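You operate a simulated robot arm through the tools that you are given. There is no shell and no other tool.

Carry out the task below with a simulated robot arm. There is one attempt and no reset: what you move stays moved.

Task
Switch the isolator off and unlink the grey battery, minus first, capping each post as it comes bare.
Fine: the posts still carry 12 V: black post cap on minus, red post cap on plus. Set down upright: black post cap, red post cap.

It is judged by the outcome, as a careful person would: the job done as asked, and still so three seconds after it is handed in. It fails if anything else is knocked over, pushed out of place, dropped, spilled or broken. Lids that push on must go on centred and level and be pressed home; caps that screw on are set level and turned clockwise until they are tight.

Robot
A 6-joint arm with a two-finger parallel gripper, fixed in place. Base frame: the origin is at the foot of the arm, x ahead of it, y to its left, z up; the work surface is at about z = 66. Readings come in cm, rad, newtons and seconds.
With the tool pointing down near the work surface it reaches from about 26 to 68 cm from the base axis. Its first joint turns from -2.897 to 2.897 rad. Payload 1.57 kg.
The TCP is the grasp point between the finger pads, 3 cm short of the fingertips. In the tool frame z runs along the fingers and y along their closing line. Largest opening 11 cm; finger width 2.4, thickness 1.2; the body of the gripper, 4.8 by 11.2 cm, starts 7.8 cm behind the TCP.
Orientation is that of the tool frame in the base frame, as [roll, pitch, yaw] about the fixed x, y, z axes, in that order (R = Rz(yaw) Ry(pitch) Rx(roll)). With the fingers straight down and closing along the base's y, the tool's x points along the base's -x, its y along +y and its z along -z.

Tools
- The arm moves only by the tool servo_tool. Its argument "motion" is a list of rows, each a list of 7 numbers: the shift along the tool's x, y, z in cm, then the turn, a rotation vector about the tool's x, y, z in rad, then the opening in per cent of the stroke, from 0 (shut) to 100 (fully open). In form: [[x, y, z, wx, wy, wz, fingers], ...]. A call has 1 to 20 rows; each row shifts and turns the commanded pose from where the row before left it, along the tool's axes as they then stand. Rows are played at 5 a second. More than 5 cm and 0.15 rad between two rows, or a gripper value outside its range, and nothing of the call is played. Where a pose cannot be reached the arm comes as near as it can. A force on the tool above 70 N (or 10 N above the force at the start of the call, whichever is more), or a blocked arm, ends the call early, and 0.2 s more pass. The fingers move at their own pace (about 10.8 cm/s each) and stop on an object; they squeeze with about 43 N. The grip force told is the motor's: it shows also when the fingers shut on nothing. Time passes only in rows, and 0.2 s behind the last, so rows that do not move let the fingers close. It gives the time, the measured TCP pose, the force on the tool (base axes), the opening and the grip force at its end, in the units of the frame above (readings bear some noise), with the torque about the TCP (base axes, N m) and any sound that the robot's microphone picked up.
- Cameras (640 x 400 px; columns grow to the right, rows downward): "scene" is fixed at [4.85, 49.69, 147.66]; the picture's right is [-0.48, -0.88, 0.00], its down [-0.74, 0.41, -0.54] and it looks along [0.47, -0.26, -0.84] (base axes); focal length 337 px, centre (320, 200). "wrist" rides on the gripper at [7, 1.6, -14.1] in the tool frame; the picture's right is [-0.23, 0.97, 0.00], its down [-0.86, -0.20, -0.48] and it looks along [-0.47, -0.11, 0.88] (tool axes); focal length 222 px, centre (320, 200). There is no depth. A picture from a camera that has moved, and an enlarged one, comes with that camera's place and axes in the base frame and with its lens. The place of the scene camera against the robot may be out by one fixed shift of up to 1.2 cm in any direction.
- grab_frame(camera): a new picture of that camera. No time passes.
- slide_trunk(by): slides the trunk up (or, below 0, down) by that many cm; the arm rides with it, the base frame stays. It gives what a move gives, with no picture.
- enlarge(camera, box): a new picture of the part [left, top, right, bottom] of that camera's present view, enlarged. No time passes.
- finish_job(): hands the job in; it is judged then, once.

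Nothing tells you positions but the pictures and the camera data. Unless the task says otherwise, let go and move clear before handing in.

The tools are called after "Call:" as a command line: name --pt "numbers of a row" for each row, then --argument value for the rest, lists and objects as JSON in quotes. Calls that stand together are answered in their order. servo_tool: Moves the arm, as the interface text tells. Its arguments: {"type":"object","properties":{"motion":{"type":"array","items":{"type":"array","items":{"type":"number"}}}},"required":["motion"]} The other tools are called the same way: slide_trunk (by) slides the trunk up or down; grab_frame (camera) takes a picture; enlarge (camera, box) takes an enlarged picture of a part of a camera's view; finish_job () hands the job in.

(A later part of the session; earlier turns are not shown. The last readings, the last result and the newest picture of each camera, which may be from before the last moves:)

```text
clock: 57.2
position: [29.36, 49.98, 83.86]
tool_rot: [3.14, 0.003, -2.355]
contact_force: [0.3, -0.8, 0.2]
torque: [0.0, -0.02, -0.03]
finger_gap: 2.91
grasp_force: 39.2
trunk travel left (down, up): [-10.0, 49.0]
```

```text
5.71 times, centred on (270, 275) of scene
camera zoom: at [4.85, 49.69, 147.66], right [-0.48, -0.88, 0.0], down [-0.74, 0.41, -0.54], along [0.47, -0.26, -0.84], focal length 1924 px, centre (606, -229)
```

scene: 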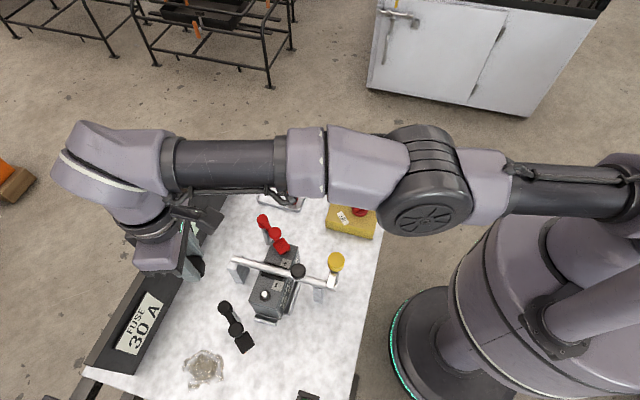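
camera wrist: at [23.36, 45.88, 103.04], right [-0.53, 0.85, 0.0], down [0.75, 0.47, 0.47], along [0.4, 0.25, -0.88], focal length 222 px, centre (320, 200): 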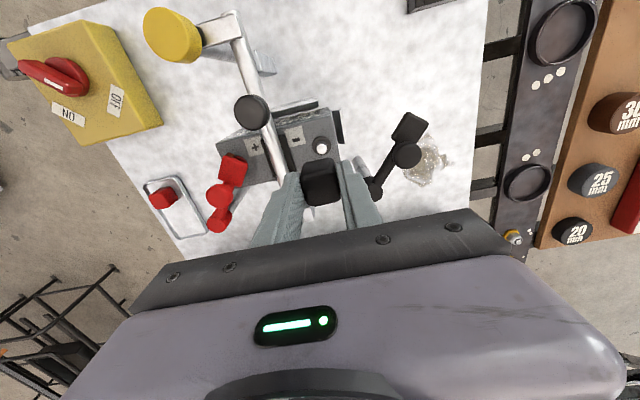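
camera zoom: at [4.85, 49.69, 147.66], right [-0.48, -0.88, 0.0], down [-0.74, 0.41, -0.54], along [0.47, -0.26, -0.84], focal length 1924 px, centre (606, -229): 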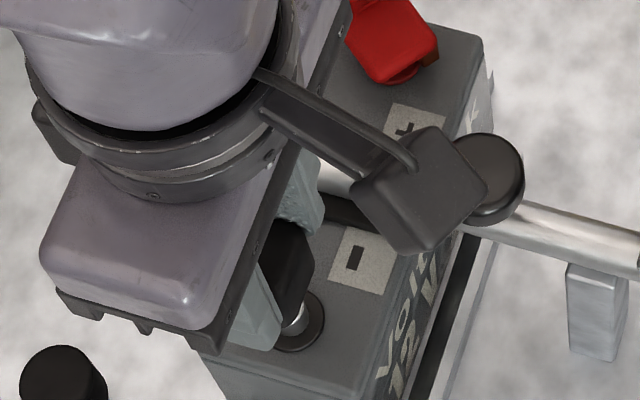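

Alignment is within a millimetre. I'll descend slowly onto the post.

Call:
servo_tool --pt "0.07 -0.06 0.7 0 0 0 5" --pt "0 0 0.7 0 0 0 5" --pt "0 0 0.5 0 0 0 5" --pt "0 0 0.3 0 0 0 5" --pt "0 0 0.3 0 0 0 5"

Call:
enlarge --camera "wrist" --box '[270, 110, 370, 220]'

Call:
enlarge --camera "scene" --box '[230, 240, 310, 310]'

```text
clock: 58.4
position: [29.44, 49.85, 81.4]
tool_rot: [3.141, 0.001, -2.356]
contact_force: [0.2, -0.3, -1.4]
torque: [-0.01, 0.0, -0.03]
finger_gap: 2.91
grasp_force: 39.1
trunk travel left (down, up): [-10.0, 49.0]
```

```text
3.64 times, centred on (320, 165) of wrist
camera zoom: at [23.29, 45.91, 95.65], right [-0.53, 0.85, 0.0], down [0.74, 0.46, 0.48], along [0.41, 0.26, -0.88], focal length 808 px, centre (320, 327)
```

zoom: 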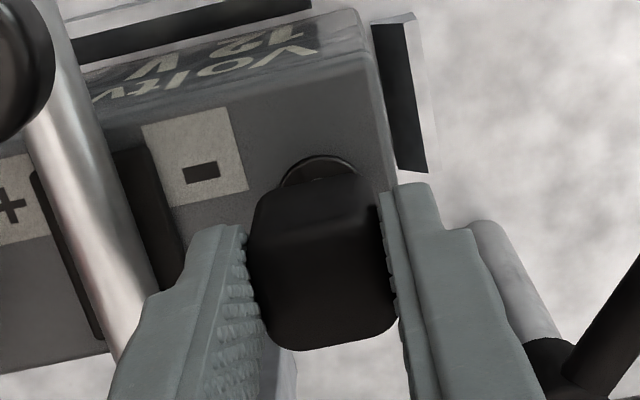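

```text
5.71 times, centred on (270, 275) of scene
camera zoom: at [4.85, 49.69, 147.66], right [-0.48, -0.88, 0.0], down [-0.74, 0.41, -0.54], along [0.47, -0.26, -0.84], focal length 1924 px, centre (606, -229)
```

zoom: 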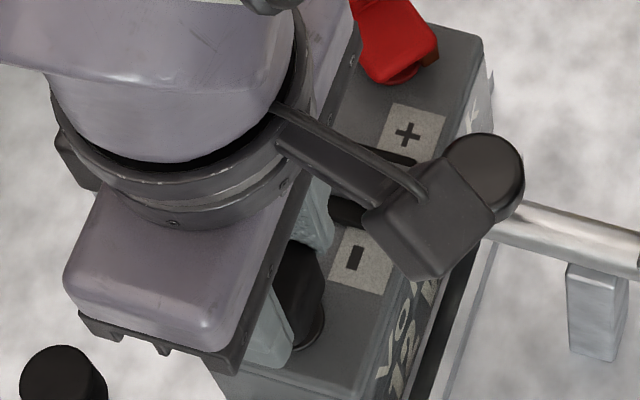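

Call:
servo_tool --pt "0.05 0 0.3 0 0 0 5" --pt "0 0 0.3 0 0 0 5" --pt "0 0 0.3 0 0 0 5"

Call:
enlarge --camera "wrist" --box '[270, 110, 370, 220]'

```text
clock: 59.2
position: [29.4, 49.73, 80.53]
tool_rot: [3.14, 0.003, -2.354]
contact_force: [0.2, 0.1, 0.2]
torque: [0.0, -0.02, -0.03]
finger_gap: 2.87
grasp_force: 38.8
trunk travel left (down, up): [-10.0, 49.0]
```

```text
3.64 times, centred on (320, 165) of wrist
camera zoom: at [23.34, 45.88, 94.64], right [-0.53, 0.85, 0.0], down [0.74, 0.46, 0.48], along [0.41, 0.26, -0.88], focal length 808 px, centre (320, 327)
```

zoom: 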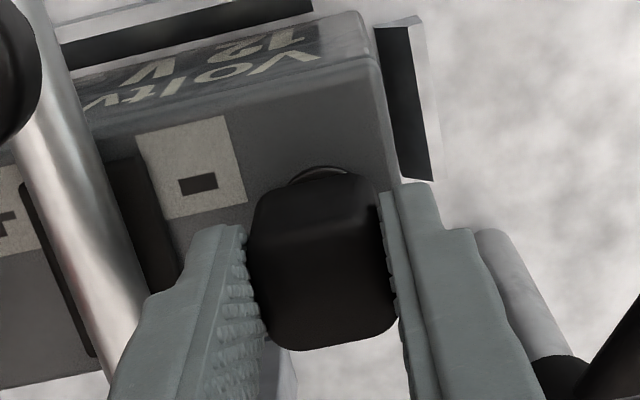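

Call:
servo_tool --pt "0 0 0.25 0 0 0 5" --pt "0 0 0.25 0 0 0 5" --pt "0 0 0.25 0 0 0 5"

Call:
enlarge --camera "wrist" --box '[270, 110, 370, 220]'

```text
clock: 60.0
position: [29.45, 49.71, 79.82]
tool_rot: [3.139, 0.001, -2.355]
contact_force: [-0.1, 0.2, -0.2]
torque: [-0.01, 0.02, -0.02]
finger_gap: 2.89
grasp_force: 39.1
trunk travel left (down, up): [-10.0, 49.0]
```

```text
3.64 times, centred on (320, 165) of wrist
camera zoom: at [23.38, 45.84, 93.96], right [-0.53, 0.85, 0.0], down [0.74, 0.46, 0.48], along [0.41, 0.25, -0.88], focal length 808 px, centre (320, 327)
```

zoom: 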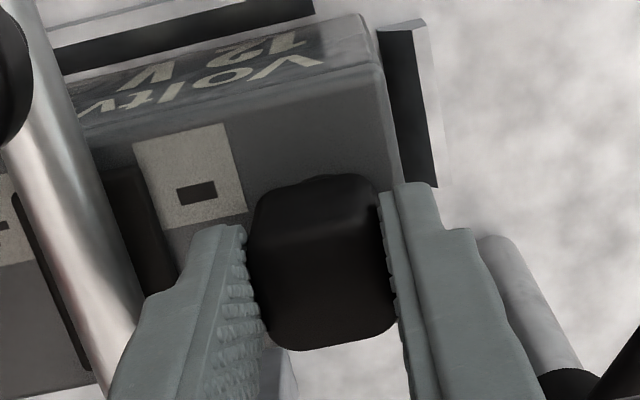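

Call:
servo_tool --pt "0 0 0.2 0 0 0 5" --pt "0 0 0.2 0 0 0 5"

Call:
enlarge --camera "scene" --box '[230, 240, 310, 310]'

```text
clock: 60.6
position: [29.44, 49.54, 79.76]
tool_rot: [3.139, 0.009, -2.354]
contact_force: [2.0, -3.4, 43.5]
torque: [-0.35, -0.06, -0.05]
finger_gap: 2.89
grasp_force: 38.7
trunk travel left (down, up): [-10.0, 49.0]
```

```text
5.71 times, centred on (270, 275) of scene
camera zoom: at [4.85, 49.69, 147.66], right [-0.48, -0.88, 0.0], down [-0.74, 0.41, -0.54], along [0.47, -0.26, -0.84], focal length 1924 px, centre (606, -229)
```

zoom: 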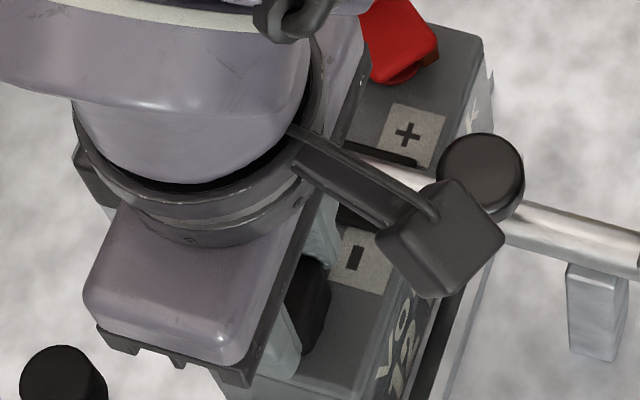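

The cap has passed over the post and met about 43 N of resistance near the expected seat height. I'll unload, release, rise and look.

Call:
servo_tool --pt "0 0 -0.25 0 0 0 5" --pt "0 0 0 0 0 0 20" --pt "0 0 0 0 0 0 45" --pt "0 0 0 0 0 0 45" --pt "0 0 -1.5 0 0 0 45" --pt "0 0 -2.5 0 0 0 45" --pt "0 0 -3 0 0 0 45"

Call:
enlarge --camera "wrist" --box '[250, 90, 390, 220]'

Call:
enlarge --camera "scene" --box '[230, 240, 310, 310]'

```text
clock: 62.2
position: [29.48, 49.86, 86.57]
tool_rot: [3.139, 0.003, -2.354]
contact_force: [0.1, -1.0, -0.1]
torque: [0.02, -0.02, -0.01]
finger_gap: 4.94
grasp_force: 0.0
trunk travel left (down, up): [-10.0, 49.0]
```

```text
3.08 times, centred on (320, 155) of wrist
camera zoom: at [23.48, 46.05, 100.7], right [-0.53, 0.85, 0.0], down [0.74, 0.47, 0.48], along [0.41, 0.26, -0.88], focal length 684 px, centre (320, 338)
```

zoom: 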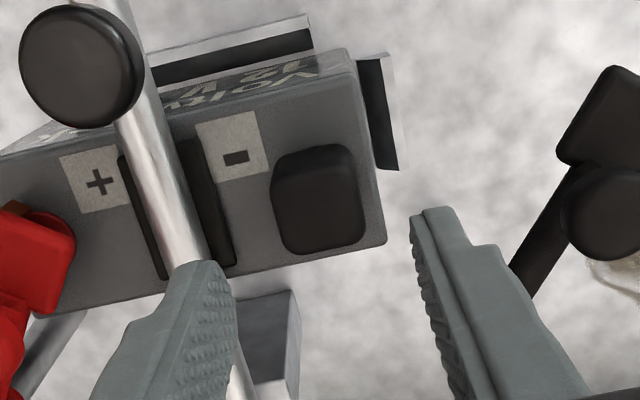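

```text
5.71 times, centred on (270, 275) of scene
camera zoom: at [4.85, 49.69, 147.66], right [-0.48, -0.88, 0.0], down [-0.74, 0.41, -0.54], along [0.47, -0.26, -0.84], focal length 1924 px, centre (606, -229)
```

zoom: 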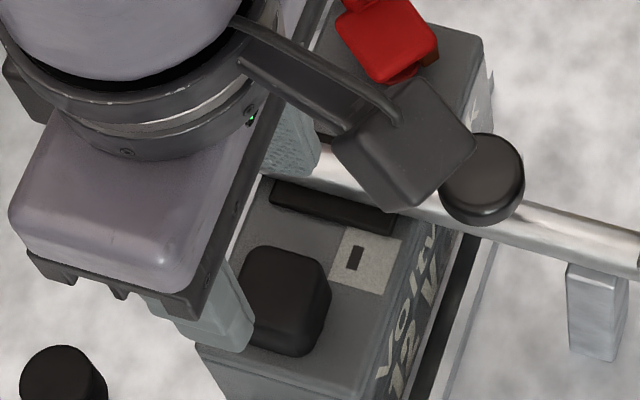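

The black cap sits level on the minus post. I'll press it home with the closed fingertips on its centre.

Call:
servo_tool --pt "0.12 0 0 0 0 0 0" --pt "0 0 1 0 0 0 0" --pt "0 0 1.5 0 0 0 0" --pt "0 0 1 0 0 0 0" --pt "0 0 0.5 0 0 0 0" --pt "0 0 0.3 0 0 0 0"

Call:
enlarge --camera "wrist" --box '[250, 90, 390, 220]'

```text
clock: 63.6
position: [29.28, 49.69, 82.29]
tool_rot: [3.141, -0.001, -2.355]
contact_force: [0.1, 0.0, 0.2]
torque: [0.01, 0.03, 0.04]
finger_gap: 0.0
grasp_force: 21.1
trunk travel left (down, up): [-10.0, 49.0]
```

```text
3.08 times, centred on (320, 155) of wrist
camera zoom: at [23.27, 45.82, 96.41], right [-0.53, 0.85, 0.0], down [0.74, 0.46, 0.48], along [0.41, 0.26, -0.88], focal length 684 px, centre (320, 338)
```

zoom: 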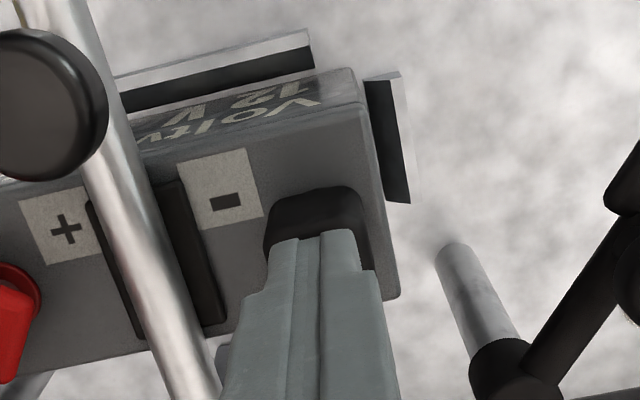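

Call:
servo_tool --pt "0 0 0.3 0 0 0 0" --pt "0 0 0.2 0 0 0 0" --pt "0 0 0.2 0 0 0 0"

```text
clock: 64.4
position: [29.44, 49.6, 81.6]
tool_rot: [3.14, 0.002, -2.354]
contact_force: [0.0, -0.5, -0.4]
torque: [-0.02, -0.01, -0.01]
finger_gap: 0.0
grasp_force: 21.1
trunk travel left (down, up): [-10.0, 49.0]
```

Call:
servo_tool --pt "0 0 0.2 0 0 0 0" --pt "0 0 0.2 0 0 0 0" --pt "0 0 0.2 0 0 0 0"

```text
clock: 65.2
position: [29.28, 49.61, 81.48]
tool_rot: [3.139, 0.008, -2.354]
contact_force: [0.3, -5.3, 43.8]
torque: [-0.19, 0.01, -0.02]
finger_gap: 0.0
grasp_force: 21.6
trunk travel left (down, up): [-10.0, 49.0]
```

Call:
servo_tool --pt "0 0 0.15 0 0 0 0" --pt "0 0 0 0 0 0 0"

Call:
enlarge --camera "wrist" --box '[250, 90, 390, 220]'

```text
clock: 65.8
position: [29.42, 49.51, 81.5]
tool_rot: [3.139, 0.011, -2.352]
contact_force: [2.2, -0.1, 68.4]
torque: [0.01, -0.07, -0.03]
finger_gap: 0.0
grasp_force: 21.2
trunk travel left (down, up): [-10.0, 49.0]
```

```text
3.08 times, centred on (320, 155) of wrist
camera zoom: at [23.22, 45.62, 95.5], right [-0.53, 0.85, 0.01], down [0.74, 0.46, 0.49], along [0.41, 0.26, -0.87], focal length 684 px, centre (320, 338)
```

zoom: 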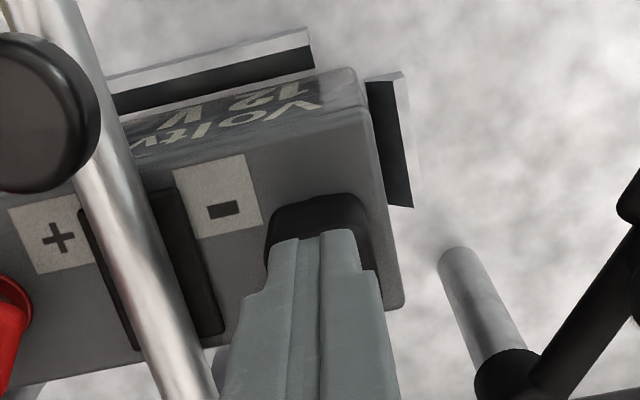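

At 68 N it does not move any further and sits at full depth, so the black cap is home. I'll lift away and go to the plus lead's handle.

Call:
servo_tool --pt "0 0 -0.7 0 0 0 0" --pt "0 0 -2 0 0 0 20" --pt "0 0 -3 0 0 0 45" --pt "0 0 -4 0 0 0 45" --pt "0 0 -1.5 0 0 0 45"

Call:
servo_tool --pt "-0.36 -2.46 0 0 0 0 45" --pt "-0.36 -2.46 0 0 0 0 45" --pt "-0.36 -2.46 0 0 0 0 45" --pt "-0.36 -2.46 0 0 0 0 45" --pt "-0.36 -2.46 0 0 0 0 45" --pt "0 0 0 0 0 0.134 45" --pt "0 0 0 0 0 0.134 45" --pt "0 0 0 0 0 0.134 45" --pt "0 0 0 0 0 0.134 45" --pt "0 0 0 0 0 0.134 45"

Call:
grab_frame --camera "wrist"

Call:
grab_frame --camera "scene"

```text
clock: 67.0
position: [29.45, 49.8, 92.12]
tool_rot: [3.138, -0.001, -2.353]
contact_force: [0.3, -0.1, 0.8]
torque: [-0.04, 0.03, 0.01]
finger_gap: 4.94
grasp_force: 0.1
trunk travel left (down, up): [-10.0, 49.0]
```

```text
clock: 69.2
position: [39.33, 42.17, 92.2]
tool_rot: [3.14, 0.001, -3.026]
contact_force: [0.6, 0.5, 0.2]
torque: [0.02, 0.01, 0.01]
finger_gap: 4.96
grasp_force: 0.1
trunk travel left (down, up): [-10.0, 49.0]
```

```text
taken
camera wrist: at [32.2, 43.0, 106.24], right [0.11, 0.99, 0.0], down [0.87, -0.1, 0.48], along [0.48, -0.05, -0.88], focal length 222 px, centre (320, 200)
```

wrist: 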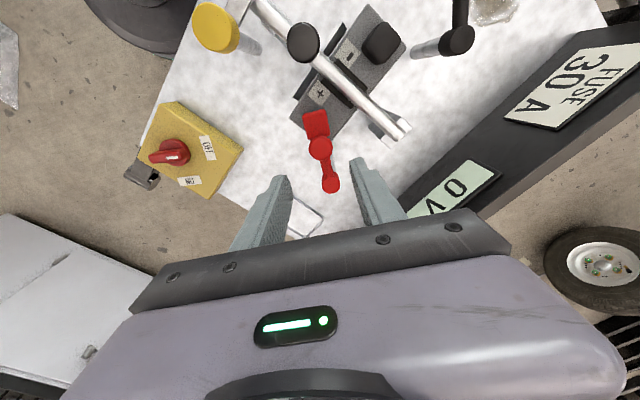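

```text
taken
```

scene: 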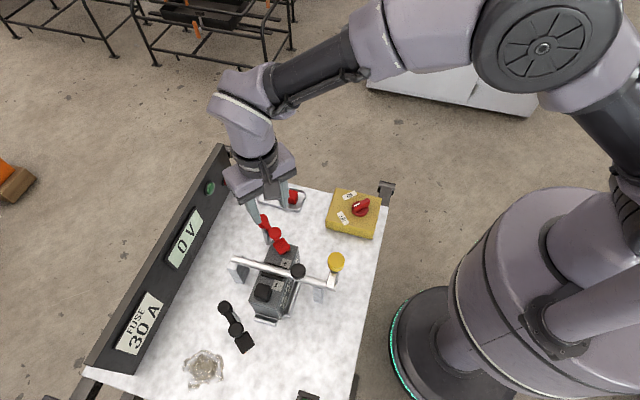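

Call:
enlarge --camera "wrist" --box '[240, 70, 400, 230]'

```text
2.50 times, centred on (320, 150) of wrist
camera zoom: at [32.2, 43.0, 106.24], right [0.11, 0.99, 0.0], down [0.87, -0.1, 0.48], along [0.48, -0.05, -0.88], focal length 555 px, centre (320, 325)
```

zoom: 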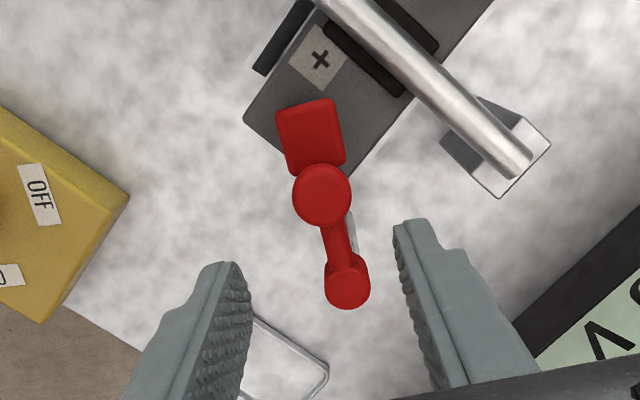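

The handle disc is right under the tool axis. I'll descend around it and grip.

Call:
servo_tool --pt "0 0 3 0 0 0 45" --pt "0 0 3 0 0 0 45" --pt "0 0 2.5 0 0 0 45" --pt "0 0 1.5 0 0 0 45" --pt "0 0 0.9 0 0 0 45" --pt "0 0 0 0 0 0 45"

Call:
enlarge --camera "wrist" --box '[240, 70, 400, 230]'

```text
clock: 70.6
position: [39.39, 42.3, 81.23]
tool_rot: [3.139, 0.0, -3.024]
contact_force: [-0.5, 0.3, -0.7]
torque: [0.03, 0.03, 0.03]
finger_gap: 4.97
grasp_force: 0.0
trunk travel left (down, up): [-10.0, 49.0]
```

```text
2.50 times, centred on (320, 150) of wrist
camera zoom: at [32.3, 42.98, 95.36], right [0.11, 0.99, 0.0], down [0.87, -0.1, 0.48], along [0.48, -0.05, -0.88], focal length 555 px, centre (320, 325)
```

zoom: 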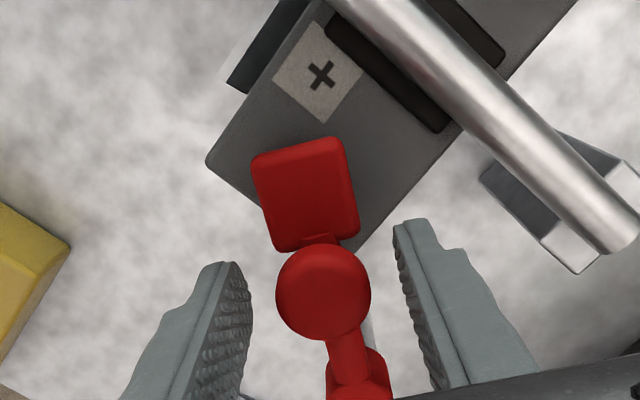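

Call:
servo_tool --pt "0 0 0 0 0 0 10" --pt "0 0 0 0 0 0 5" --pt "0 0 0 0 0 0 5" --pt "0 -0.17 0 0 0 -0.03 5" --pt "0 -0.17 0 0 0 -0.03 5" --pt "0 -0.17 0 0 0 -0.03 5"

Call:
enlarge --camera "wrist" --box '[240, 70, 400, 230]'

```text
clock: 72.0
position: [39.54, 41.73, 81.29]
tool_rot: [3.14, 0.001, -2.934]
contact_force: [9.3, 2.4, 6.7]
torque: [0.05, -0.23, -0.09]
finger_gap: 2.71
grasp_force: 37.7
trunk travel left (down, up): [-10.0, 49.0]
```

```text
2.50 times, centred on (320, 150) of wrist
camera zoom: at [32.33, 41.79, 95.37], right [0.02, 1.0, 0.0], down [0.88, -0.02, 0.48], along [0.48, -0.01, -0.88], focal length 555 px, centre (320, 325)
```

zoom: 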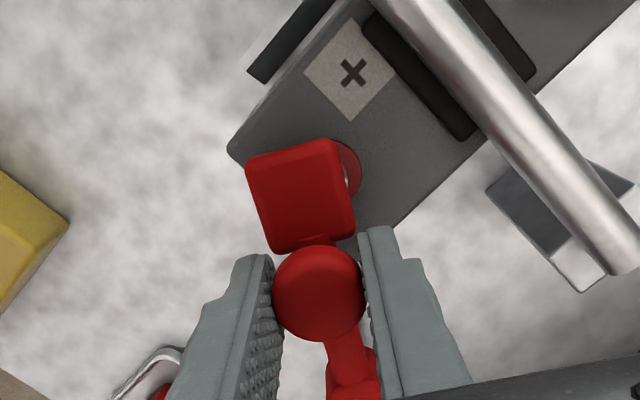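

The plus lead swings off the same way. I'll continue along the arc.

Call:
servo_tool --pt "-0.07 -0.45 0 0 0 -0.08 5" --pt "-0.02 -0.45 0 0 0 -0.08 5" --pt "-0.02 -0.45 0 0 0 -0.08 5" --pt "-0.02 -0.45 0 0 0 -0.08 5" --pt "-0.02 -0.45 0 0 0 -0.08 5"

Call:
enlarge --camera "wrist" --box '[240, 70, 400, 230]'

```text
clock: 73.2
position: [40.5, 39.64, 81.2]
tool_rot: [3.139, 0.0, -2.533]
contact_force: [5.1, -2.7, 12.0]
torque: [-0.16, 0.21, -0.34]
finger_gap: 2.7
grasp_force: 38.0
trunk travel left (down, up): [-10.0, 49.0]
```

```text
2.50 times, centred on (320, 150) of wrist
camera zoom: at [33.78, 36.95, 95.37], right [-0.37, 0.93, 0.0], down [0.82, 0.32, 0.48], along [0.44, 0.18, -0.88], focal length 555 px, centre (320, 325)
```

zoom: 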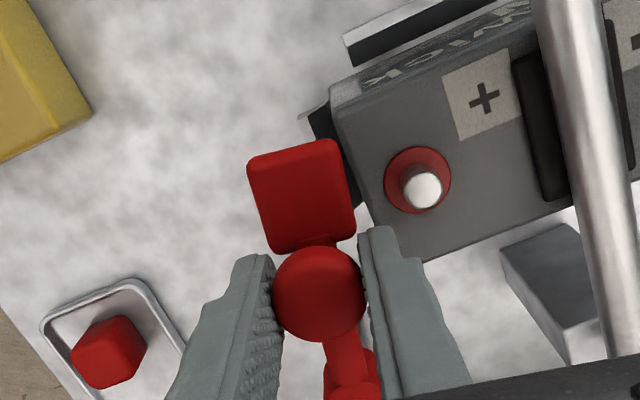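

Call:
servo_tool --pt "-0.02 -0.45 0 0 0 -0.08 5" --pt "-0.02 -0.45 0 0 0 -0.08 5" --pt "-0.02 -0.45 0 0 0 -0.08 5" --pt "-0.02 -0.45 0 0 0 -0.08 5" --pt "-0.02 -0.45 0 0 0 -0.08 5"

Call:
servo_tool --pt "-0.02 -0.45 0 0 0 -0.08 5" --pt "-0.02 -0.45 0 0 0 -0.08 5" --pt "-0.02 -0.45 0 0 0 -0.08 5"

Call:
grab_frame --camera "wrist"

Call:
grab_frame --camera "scene"

```text
clock: 74.4
position: [42.14, 38.13, 81.14]
tool_rot: [3.141, 0.002, -2.135]
contact_force: [13.0, 1.5, 12.6]
torque: [0.1, -0.14, -0.56]
finger_gap: 2.68
grasp_force: 37.6
trunk travel left (down, up): [-10.0, 49.0]
```

```text
clock: 75.2
position: [43.04, 37.46, 81.24]
tool_rot: [3.14, 0.0, -1.893]
contact_force: [5.1, -6.5, 9.2]
torque: [-0.07, -0.07, -0.42]
finger_gap: 2.69
grasp_force: 38.0
trunk travel left (down, up): [-10.0, 49.0]
```

```text
taken
camera wrist: at [39.44, 31.39, 95.37], right [-0.85, 0.52, 0.0], down [0.46, 0.75, 0.48], along [0.25, 0.41, -0.88], focal length 222 px, centre (320, 200)
```

wrist: 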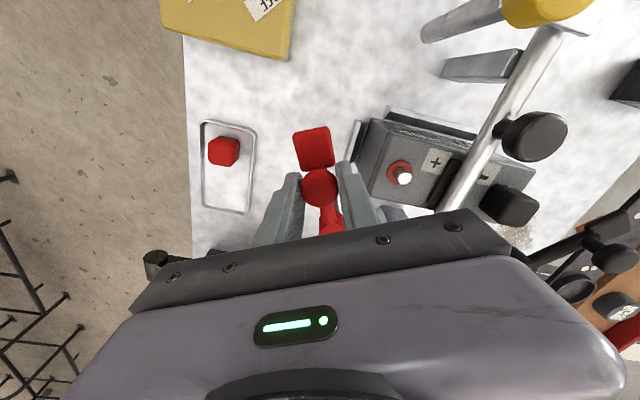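

```text
taken
```

scene: 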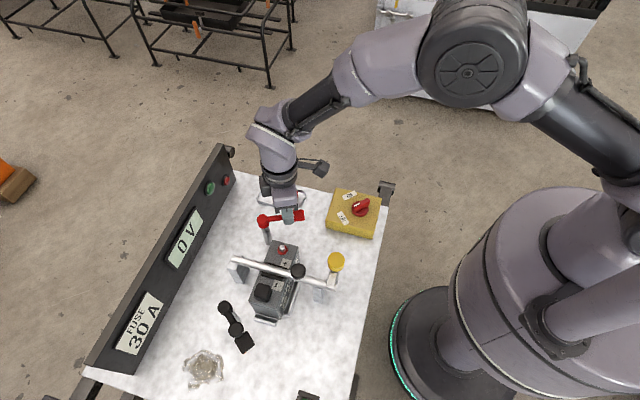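

The plus lead is clear, and the plus post is bare. I'll release, lift, and measure the post and the red cap.

Call:
servo_tool --pt "0 0 0 0 0 0 25" --pt "0 0 0 0 0 0 45" --pt "0 0 0 0 0 0 45" --pt "0 0 -2 0 0 0 45" --pt "0 0 -3 0 0 0 45" --pt "0 0 -4 0 0 0 45" --pt "0 0 -4 0 0 0 45"

Call:
grab_frame --camera "wrist"

Call:
enlarge --camera "wrist" --box '[300, 80, 460, 200]'

Call:
enlarge --camera "scene" --box '[190, 170, 350, 360]'

```text
clock: 76.8
position: [43.06, 37.68, 94.33]
tool_rot: [3.139, 0.002, -1.895]
contact_force: [0.2, 0.2, 0.7]
torque: [0.0, -0.02, 0.0]
finger_gap: 4.97
grasp_force: 0.1
trunk travel left (down, up): [-10.0, 49.0]
```

```text
taken
camera wrist: at [39.33, 31.47, 108.42], right [-0.85, 0.53, 0.0], down [0.46, 0.75, 0.48], along [0.25, 0.41, -0.88], focal length 222 px, centre (320, 200)
```

wrist: 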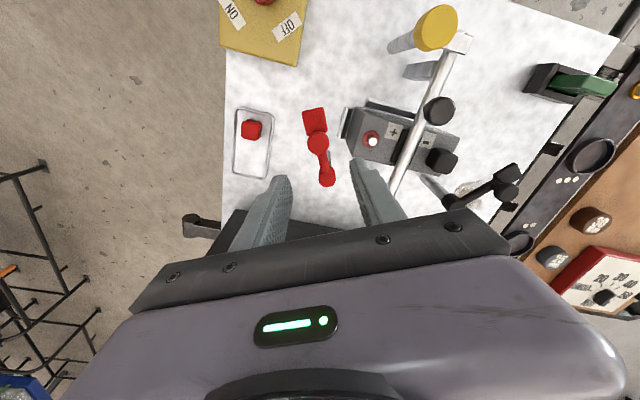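

```text
3.33 times, centred on (380, 140) of wrist
camera zoom: at [39.33, 31.47, 108.42], right [-0.85, 0.53, 0.0], down [0.46, 0.75, 0.48], along [0.25, 0.41, -0.88], focal length 740 px, centre (120, 400)
```

zoom: 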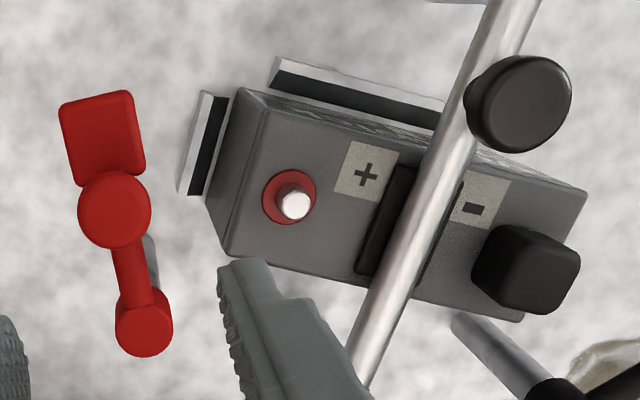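

```text
2.11 times, centred on (270, 265) of scene
camera zoom: at [4.85, 49.69, 147.66], right [-0.48, -0.88, 0.0], down [-0.74, 0.41, -0.54], along [0.47, -0.26, -0.84], focal length 709 px, centre (425, 63)
```

zoom: 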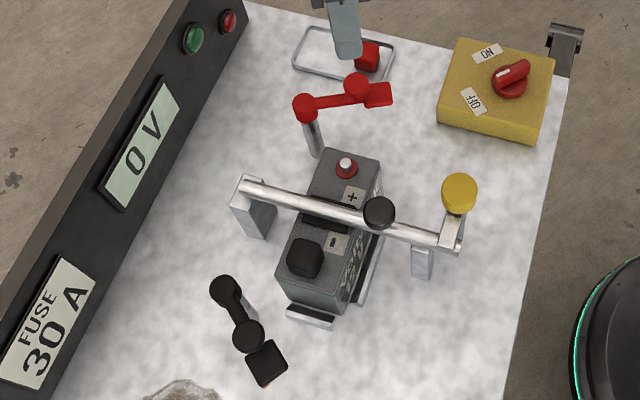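

The plus post is near (37.1, 42.0). Next is the red cap at about (53.7, 32.05). I'll move above it and align.

Call:
servo_tool --pt "0.49 -2.97 0 0 0 0 45" --pt "0.49 -2.97 0 0 0 0 45" --pt "0.49 -2.97 0 0 0 0 45" --pt "0.49 -2.97 0 0 0 0 45" --pt "0 0 2 0 0 0.12 45" --pt "0 0 3 0 0 0.12 45" --pt "0 0 3 0 0 0.12 45" --pt "0 0 3 0 0 0.12 45"

Call:
enlarge --camera "wrist" --box '[260, 80, 380, 200]'

```text
clock: 78.6
position: [53.79, 32.07, 83.15]
tool_rot: [3.139, 0.0, -2.377]
contact_force: [0.2, 0.3, -0.1]
torque: [0.01, -0.01, 0.0]
finger_gap: 4.94
grasp_force: 0.1
trunk travel left (down, up): [-10.0, 49.0]
```

```text
3.33 times, centred on (320, 140) of wrist
camera zoom: at [47.62, 28.34, 97.29], right [-0.51, 0.86, 0.0], down [0.76, 0.45, 0.48], along [0.41, 0.25, -0.88], focal length 740 px, centre (320, 400)
```

zoom: 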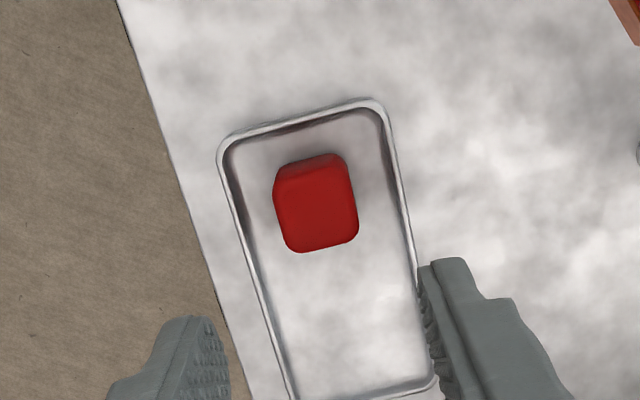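

Call:
servo_tool --pt "0.25 -0.07 2.5 0 0 0 45" --pt "0 0 3 0 0 0 45" --pt "0 0 3 0 0 0 45" --pt "0 0 2 0 0 0 45" --pt "0 0 1 0 0 0 45"

Call:
enlarge --camera "wrist" --box '[260, 80, 380, 220]'

```text
clock: 79.8
position: [53.68, 31.78, 71.72]
tool_rot: [3.141, 0.002, -2.375]
contact_force: [-0.3, -0.2, 0.0]
torque: [0.03, 0.02, -0.01]
finger_gap: 4.97
grasp_force: 0.1
trunk travel left (down, up): [-10.0, 49.0]
```

```text
2.86 times, centred on (320, 150) of wrist
camera zoom: at [47.52, 28.07, 85.91], right [-0.51, 0.86, 0.0], down [0.75, 0.45, 0.48], along [0.41, 0.25, -0.88], focal length 635 px, centre (320, 343)
```

zoom: 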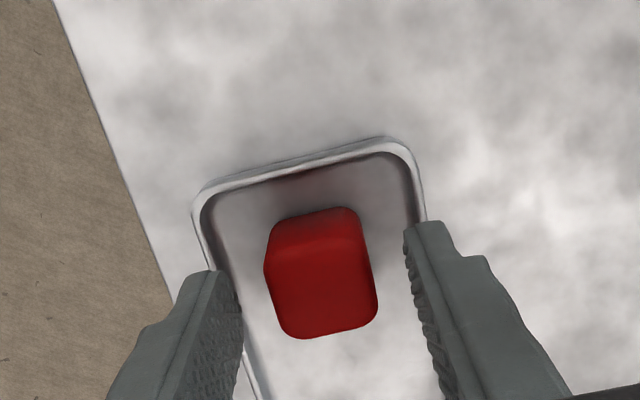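

Well centred. I'll lower to the grip height and close.

Call:
servo_tool --pt "0 0 0.6 0 0 0 45" --pt "0 0 0.45 0 0 0 45" --pt "0 0 0 0 0 0 30" --pt "0 0 0 0 0 0 8" --pt "0 0 0 0 0 0 5" --pt "0 0 0 0 0 0 5"

Call:
servo_tool --pt "0 0 -0.5 0 0 0 5" --pt "0 0 -1 0 0 0 5" --pt "0 0 -2 0 0 0 5" --pt "0 0 -3 0 0 0 5" --pt "0 0 -3 0 0 0 5" --pt "0 0 -3 0 0 0 5" --pt "0 0 -3.5 0 0 0 5" --pt "0 0 -3 0 0 0 5"

Call:
enlarge --camera "wrist" --box '[260, 80, 380, 220]'

```text
clock: 81.2
position: [53.71, 31.76, 70.66]
tool_rot: [3.14, 0.001, -2.376]
contact_force: [-0.3, 0.3, 0.4]
torque: [-0.01, 0.0, 0.0]
finger_gap: 2.9
grasp_force: 38.6
trunk travel left (down, up): [-10.0, 49.0]
```

```text
clock: 83.0
position: [53.69, 31.54, 89.78]
tool_rot: [3.139, 0.0, -2.376]
contact_force: [-0.1, 0.4, 0.4]
torque: [0.01, 0.01, 0.05]
finger_gap: 2.89
grasp_force: 38.6
trunk travel left (down, up): [-10.0, 49.0]
```

```text
2.86 times, centred on (320, 150) of wrist
camera zoom: at [47.55, 27.81, 103.93], right [-0.51, 0.86, 0.0], down [0.75, 0.45, 0.48], along [0.41, 0.25, -0.88], focal length 635 px, centre (320, 343)
```

zoom: 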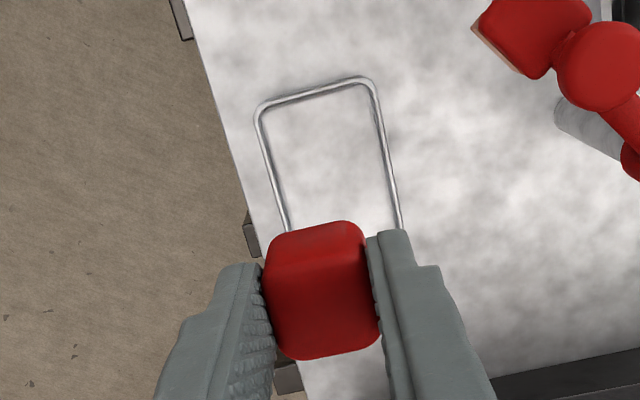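

The red cap is held. I'll carry it over to the plus post.

Call:
servo_tool --pt "0.79 3.17 0 0 0 0 5" --pt "0.79 3.17 0 0 0 0 5" --pt "0.79 3.17 0 0 0 0 5" --pt "0.79 3.17 0 0 0 0 5" --pt "0.79 3.17 0 0 0 0 5" --pt "0.79 3.17 0 0 0 0 5" --pt "0 0 0 0 0 0 5"

Call:
enlarge --camera "wrist" --box '[260, 90, 380, 220]'

```text
clock: 84.6
position: [37.5, 42.28, 89.66]
tool_rot: [3.141, 0.0, -2.374]
contact_force: [0.3, 0.0, -0.7]
torque: [-0.01, 0.01, -0.02]
finger_gap: 2.9
grasp_force: 38.4
trunk travel left (down, up): [-10.0, 49.0]
```

```text
3.08 times, centred on (320, 155) of wrist
camera zoom: at [31.23, 38.5, 103.88], right [-0.51, 0.86, 0.0], down [0.75, 0.45, 0.48], along [0.41, 0.25, -0.88], focal length 684 px, centre (320, 338)
```

zoom: 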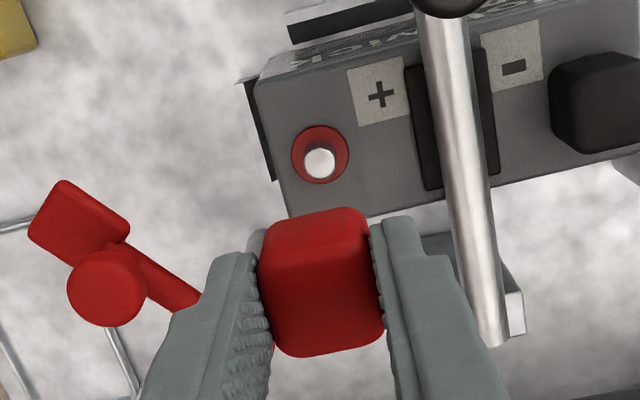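

Call:
servo_tool --pt "0.36 0.04 1 0 0 0 5" --pt "0 0 2 0 0 0 5" --pt "0 0 2 0 0 0 5" --pt "0 0 0.8 0 0 0 5" --pt "0 0 0 0 0 0 5"

Call:
enlarge --camera "wrist" --box '[270, 110, 370, 220]'

Call:
enlarge --camera "scene" --box '[230, 200, 330, 290]'

```text
clock: 85.8
position: [37.07, 42.05, 83.88]
tool_rot: [3.141, 0.003, -2.376]
contact_force: [0.3, 0.3, -0.2]
torque: [0.0, -0.02, -0.03]
finger_gap: 2.89
grasp_force: 38.8
trunk travel left (down, up): [-10.0, 49.0]
```

```text
3.64 times, centred on (320, 165) of wrist
camera zoom: at [30.79, 38.26, 97.99], right [-0.51, 0.86, 0.0], down [0.75, 0.45, 0.48], along [0.41, 0.25, -0.88], focal length 808 px, centre (320, 327)
```

zoom: 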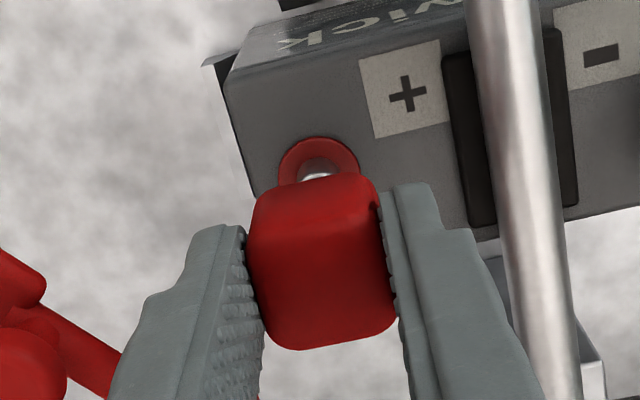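

```text
4.44 times, centred on (280, 245) of scene
camera zoom: at [4.85, 49.69, 147.66], right [-0.48, -0.88, 0.0], down [-0.74, 0.41, -0.54], along [0.47, -0.26, -0.84], focal length 1496 px, centre (498, 0)
```

zoom: 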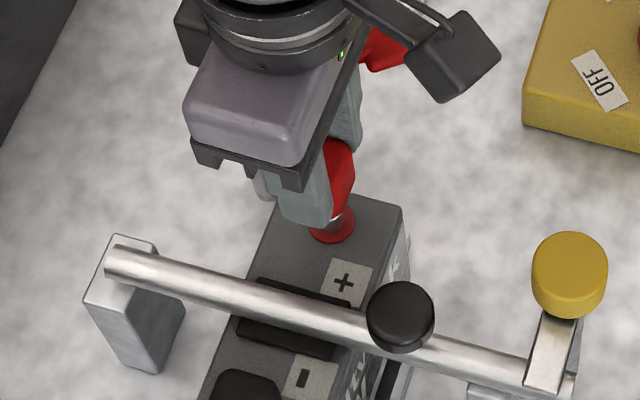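

Call:
servo_tool --pt "-0.08 -0.07 0.7 0 0 0 5" --pt "0 0 0.7 0 0 0 5" --pt "0 0 0.5 0 0 0 5" --pt "0 0 0.55 0 0 0 5"

Call:
enlarge --camera "wrist" --box '[270, 110, 370, 220]'

```text
clock: 86.8
position: [37.01, 42.02, 81.31]
tool_rot: [3.14, 0.001, -2.375]
contact_force: [0.4, -1.1, -0.6]
torque: [0.0, 0.01, 0.03]
finger_gap: 2.89
grasp_force: 38.6
trunk travel left (down, up): [-10.0, 49.0]
```

```text
3.64 times, centred on (320, 165) of wrist
camera zoom: at [30.75, 38.34, 95.57], right [-0.51, 0.86, 0.0], down [0.75, 0.45, 0.48], along [0.41, 0.25, -0.88], focal length 808 px, centre (320, 327)
```

zoom: 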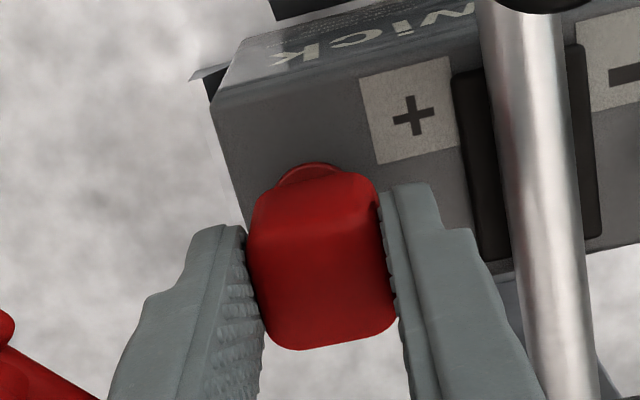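

Call:
enlarge --camera "wrist" --box '[300, 140, 350, 175]'

Call:
enlarge --camera "scene" --box '[260, 220, 310, 260]'

```text
11.43 times, centred on (325, 158) of wrist
camera zoom: at [30.75, 38.34, 95.57], right [-0.51, 0.86, 0.0], down [0.75, 0.45, 0.48], along [0.41, 0.25, -0.88], focal length 2538 px, centre (263, 686)
```

zoom: 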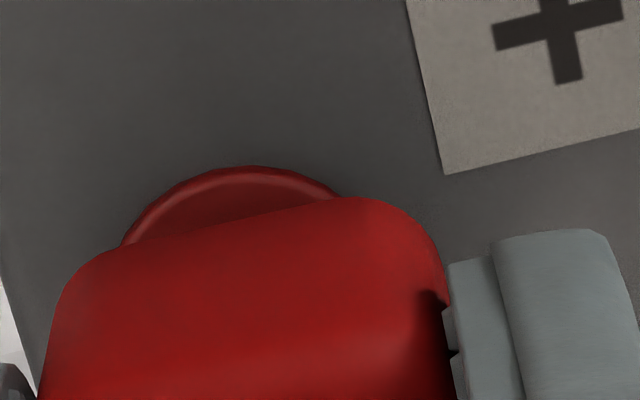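

```text
10.00 times, centred on (285, 240) of scene
camera zoom: at [4.85, 49.69, 147.66], right [-0.48, -0.88, 0.0], down [-0.74, 0.41, -0.54], along [0.47, -0.26, -0.84], focal length 3367 px, centre (670, -200)
```

zoom: 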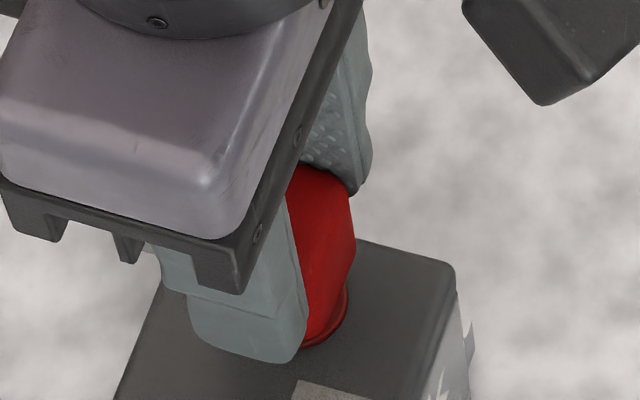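

The ring under the cap shows a 1.3 mm sideways offset. I'll correct it and continue down gently.

Call:
servo_tool --pt "-0.02 -0.12 0 0 0 0 5" --pt "0 0 0.3 0 0 0 5" --pt "0 0 0.3 0 0 0 5" --pt "0 0 0.3 0 0 0 5" --pt "0 0 0.25 0 0 0 5"

Call:
enlarge --camera "wrist" --box '[300, 140, 350, 175]'

```text
clock: 88.0
position: [37.16, 41.93, 80.2]
tool_rot: [3.14, 0.002, -2.376]
contact_force: [-0.1, -0.7, -0.3]
torque: [-0.04, 0.01, -0.01]
finger_gap: 2.9
grasp_force: 38.8
trunk travel left (down, up): [-10.0, 49.0]
```

```text
11.43 times, centred on (325, 158) of wrist
camera zoom: at [30.94, 38.18, 94.36], right [-0.51, 0.86, 0.0], down [0.75, 0.45, 0.48], along [0.41, 0.25, -0.88], focal length 2538 px, centre (263, 686)
```

zoom: 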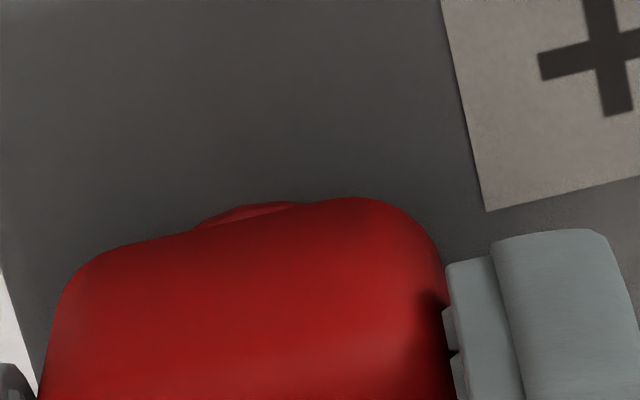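

Call:
servo_tool --pt "0 0 0.25 0 0 0 5" --pt "0 0 0.25 0 0 0 5" --pt "0 0 0.2 0 0 0 5"

```text
clock: 88.8
position: [36.95, 41.81, 79.59]
tool_rot: [3.141, 0.001, -2.375]
contact_force: [-3.2, -2.6, 11.1]
torque: [-0.22, 0.17, -0.03]
finger_gap: 2.9
grasp_force: 38.8
trunk travel left (down, up): [-10.0, 49.0]
```

Call:
servo_tool --pt "0 0 0.2 0 0 0 5" --pt "0 0 0.1 0 0 0 5"

Call:
enlarge --camera "wrist" --box '[270, 110, 370, 220]'

Call:
enlarge --camera "scene" --box '[260, 220, 310, 260]'

```text
clock: 89.4
position: [36.97, 41.83, 79.5]
tool_rot: [3.14, 0.008, -2.377]
contact_force: [-3.2, 4.4, 43.6]
torque: [-0.01, 0.29, 0.02]
finger_gap: 2.89
grasp_force: 38.2
trunk travel left (down, up): [-10.0, 49.0]
```

```text
3.64 times, centred on (320, 165) of wrist
camera zoom: at [30.7, 38.07, 93.73], right [-0.51, 0.86, 0.0], down [0.75, 0.45, 0.49], along [0.41, 0.25, -0.87], focal length 808 px, centre (320, 327)
```

zoom: 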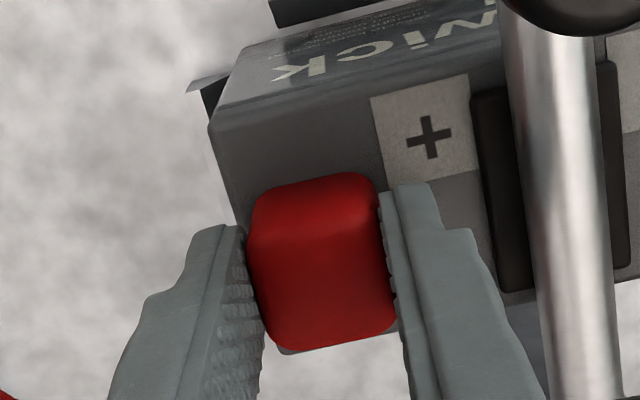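

```text
10.00 times, centred on (285, 240) of scene
camera zoom: at [4.85, 49.69, 147.66], right [-0.48, -0.88, 0.0], down [-0.74, 0.41, -0.54], along [0.47, -0.26, -0.84], focal length 3367 px, centre (670, -200)
```

zoom: 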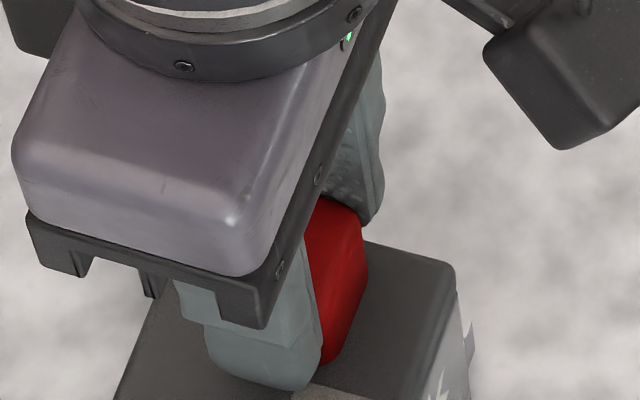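

Seat contact came at the same height as for the black cap. I'll unload, release, rise and check, then press it home.

Call:
servo_tool --pt "0 0 -0.25 0 0 0 5" --pt "0 0 0 0 0 0 20" --pt "0 0 0 0 0 0 42" --pt "0 0 0 0 0 0 42" --pt "0 0 -1.5 0 0 0 42" --pt "0 0 -2.5 0 0 0 42" --pt "0 0 -3 0 0 0 42"

Call:
enlarge --camera "wrist" --box '[250, 90, 390, 220]'

Call:
enlarge --camera "scene" --box '[240, 220, 320, 290]'

```text
clock: 91.0
position: [37.05, 41.85, 86.36]
tool_rot: [3.139, -0.002, -2.374]
contact_force: [0.1, 1.2, 0.0]
torque: [0.01, -0.02, -0.03]
finger_gap: 4.62
grasp_force: 0.1
trunk travel left (down, up): [-10.0, 49.0]
```

```text
3.08 times, centred on (320, 155) of wrist
camera zoom: at [30.83, 38.07, 100.52], right [-0.51, 0.86, 0.0], down [0.75, 0.45, 0.48], along [0.41, 0.25, -0.88], focal length 684 px, centre (320, 338)
```

zoom: 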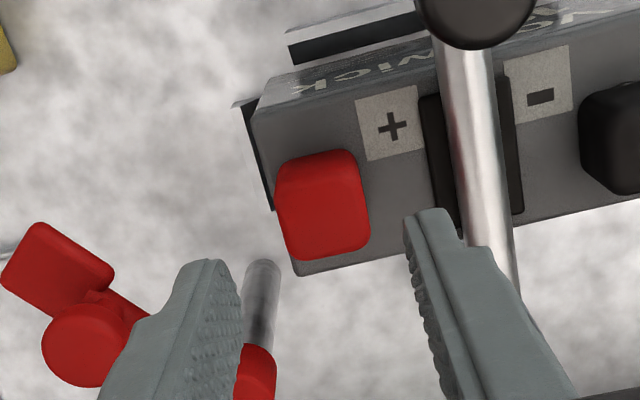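

```text
5.71 times, centred on (280, 255) of scene
camera zoom: at [4.85, 49.69, 147.66], right [-0.48, -0.88, 0.0], down [-0.74, 0.41, -0.54], along [0.47, -0.26, -0.84], focal length 1924 px, centre (549, -114)
```

zoom: 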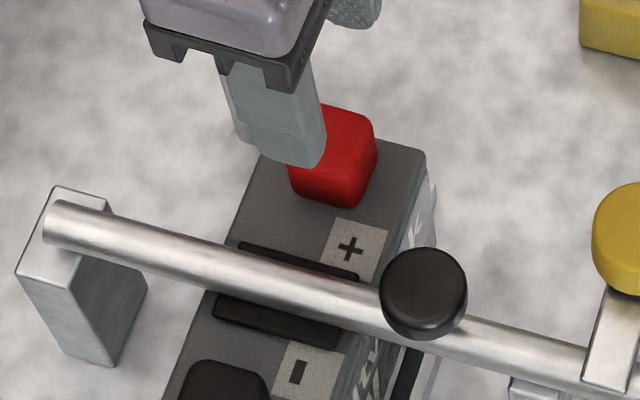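

The red cap is level and centred. I'll press it home with closed fingertips.

Call:
servo_tool --pt "0 0 0 0 0 0 0" --pt "0 0 1 0 0 0 0" --pt "0 0 1.5 0 0 0 0" --pt "0 0 1 0 0 0 0" --pt "0 0 0.6 0 0 0 0" --pt "0 0 0.4 0 0 0 0"

Call:
enlarge --camera "wrist" --box '[250, 90, 390, 220]'

```text
clock: 92.4
position: [37.09, 41.93, 81.92]
tool_rot: [3.141, 0.001, -2.377]
contact_force: [0.1, 0.3, -0.3]
torque: [0.0, 0.03, 0.0]
finger_gap: 0.01
grasp_force: 21.5
trunk travel left (down, up): [-10.0, 49.0]
```

```text
3.08 times, centred on (320, 155) of wrist
camera zoom: at [30.9, 38.16, 96.09], right [-0.51, 0.86, 0.0], down [0.75, 0.45, 0.48], along [0.41, 0.25, -0.88], focal length 684 px, centre (320, 338)
```

zoom: 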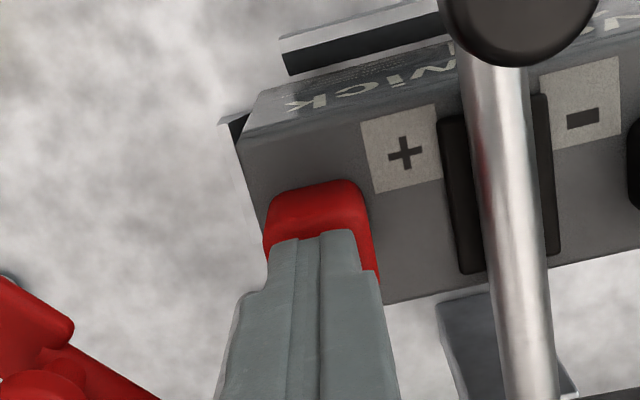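

Call:
servo_tool --pt "0 0 0.3 0 0 0 0" --pt "0 0 0.2 0 0 0 0" --pt "0 0 0.2 0 0 0 0" --pt "0 0 0.15 0 0 0 0"

```text
clock: 93.4
position: [37.14, 41.84, 81.46]
tool_rot: [3.14, 0.007, -2.376]
contact_force: [7.1, 1.3, 33.2]
torque: [0.04, -0.22, -0.04]
finger_gap: 0.0
grasp_force: 21.2
trunk travel left (down, up): [-10.0, 49.0]
```

Call:
servo_tool --pt "0 0 0.15 0 0 0 0" --pt "0 0 0.1 0 0 0 0"

```text
clock: 94.2
position: [37.11, 41.92, 81.41]
tool_rot: [3.139, 0.014, -2.376]
contact_force: [-5.7, -10.5, 32.5]
torque: [-0.51, 0.3, -0.03]
finger_gap: 0.01
grasp_force: 21.6
trunk travel left (down, up): [-10.0, 49.0]
stopped in row 2: the force on the tool passed its limit at 70 N (the readings are from after the stop); the commanded pose is now the measured one
```

It was pressed to 70 N without moving further, and its height matches the black cap. I'll lift clear and inspect everything.

Call:
servo_tool --pt "0 0 -0.7 0 0 0 0" --pt "0 0 -2 0 0 0 0" --pt "0 0 -3 0 0 0 20" --pt "0 0 -4 0 0 0 40" --pt "0 0 -4 0 0 0 40" --pt "4 -1 -2 0 0 0 40" --pt "4 -1 -1 0 0 0 40" --pt "4 -1 0 0 0 0 40"

Call:
grab_frame --camera "scene"

Call:
grab_frame --camera "wrist"

```text
clock: 96.0
position: [30.65, 31.21, 97.84]
tool_rot: [3.141, 0.009, -2.372]
contact_force: [-0.6, 0.2, 0.3]
torque: [-0.03, 0.0, -0.02]
finger_gap: 4.38
grasp_force: 0.0
trunk travel left (down, up): [-10.0, 49.0]
```

```text
taken
```

scene: 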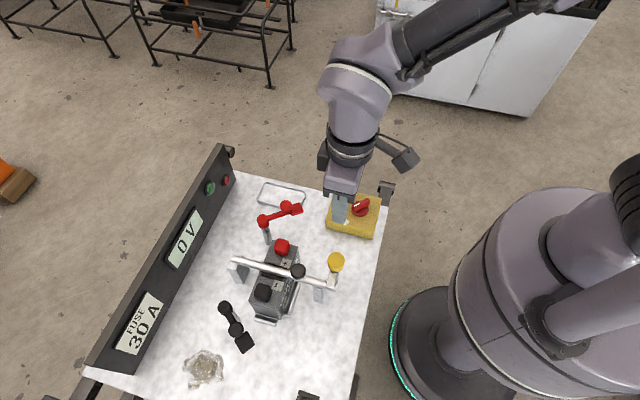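

```text
taken
camera wrist: at [24.31, 27.37, 111.94], right [-0.51, 0.86, 0.0], down [0.75, 0.45, 0.49], along [0.42, 0.25, -0.87], focal length 222 px, centre (320, 200)
```

wrist: 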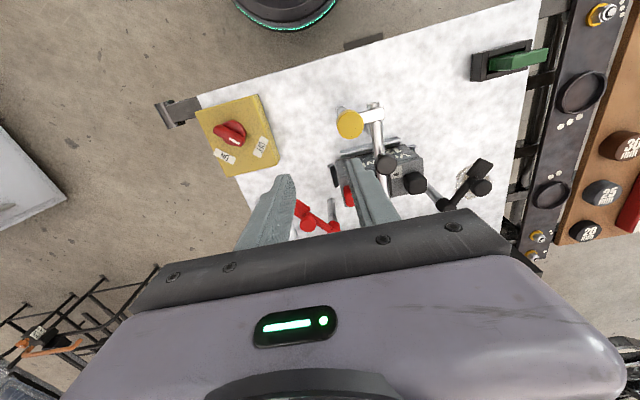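

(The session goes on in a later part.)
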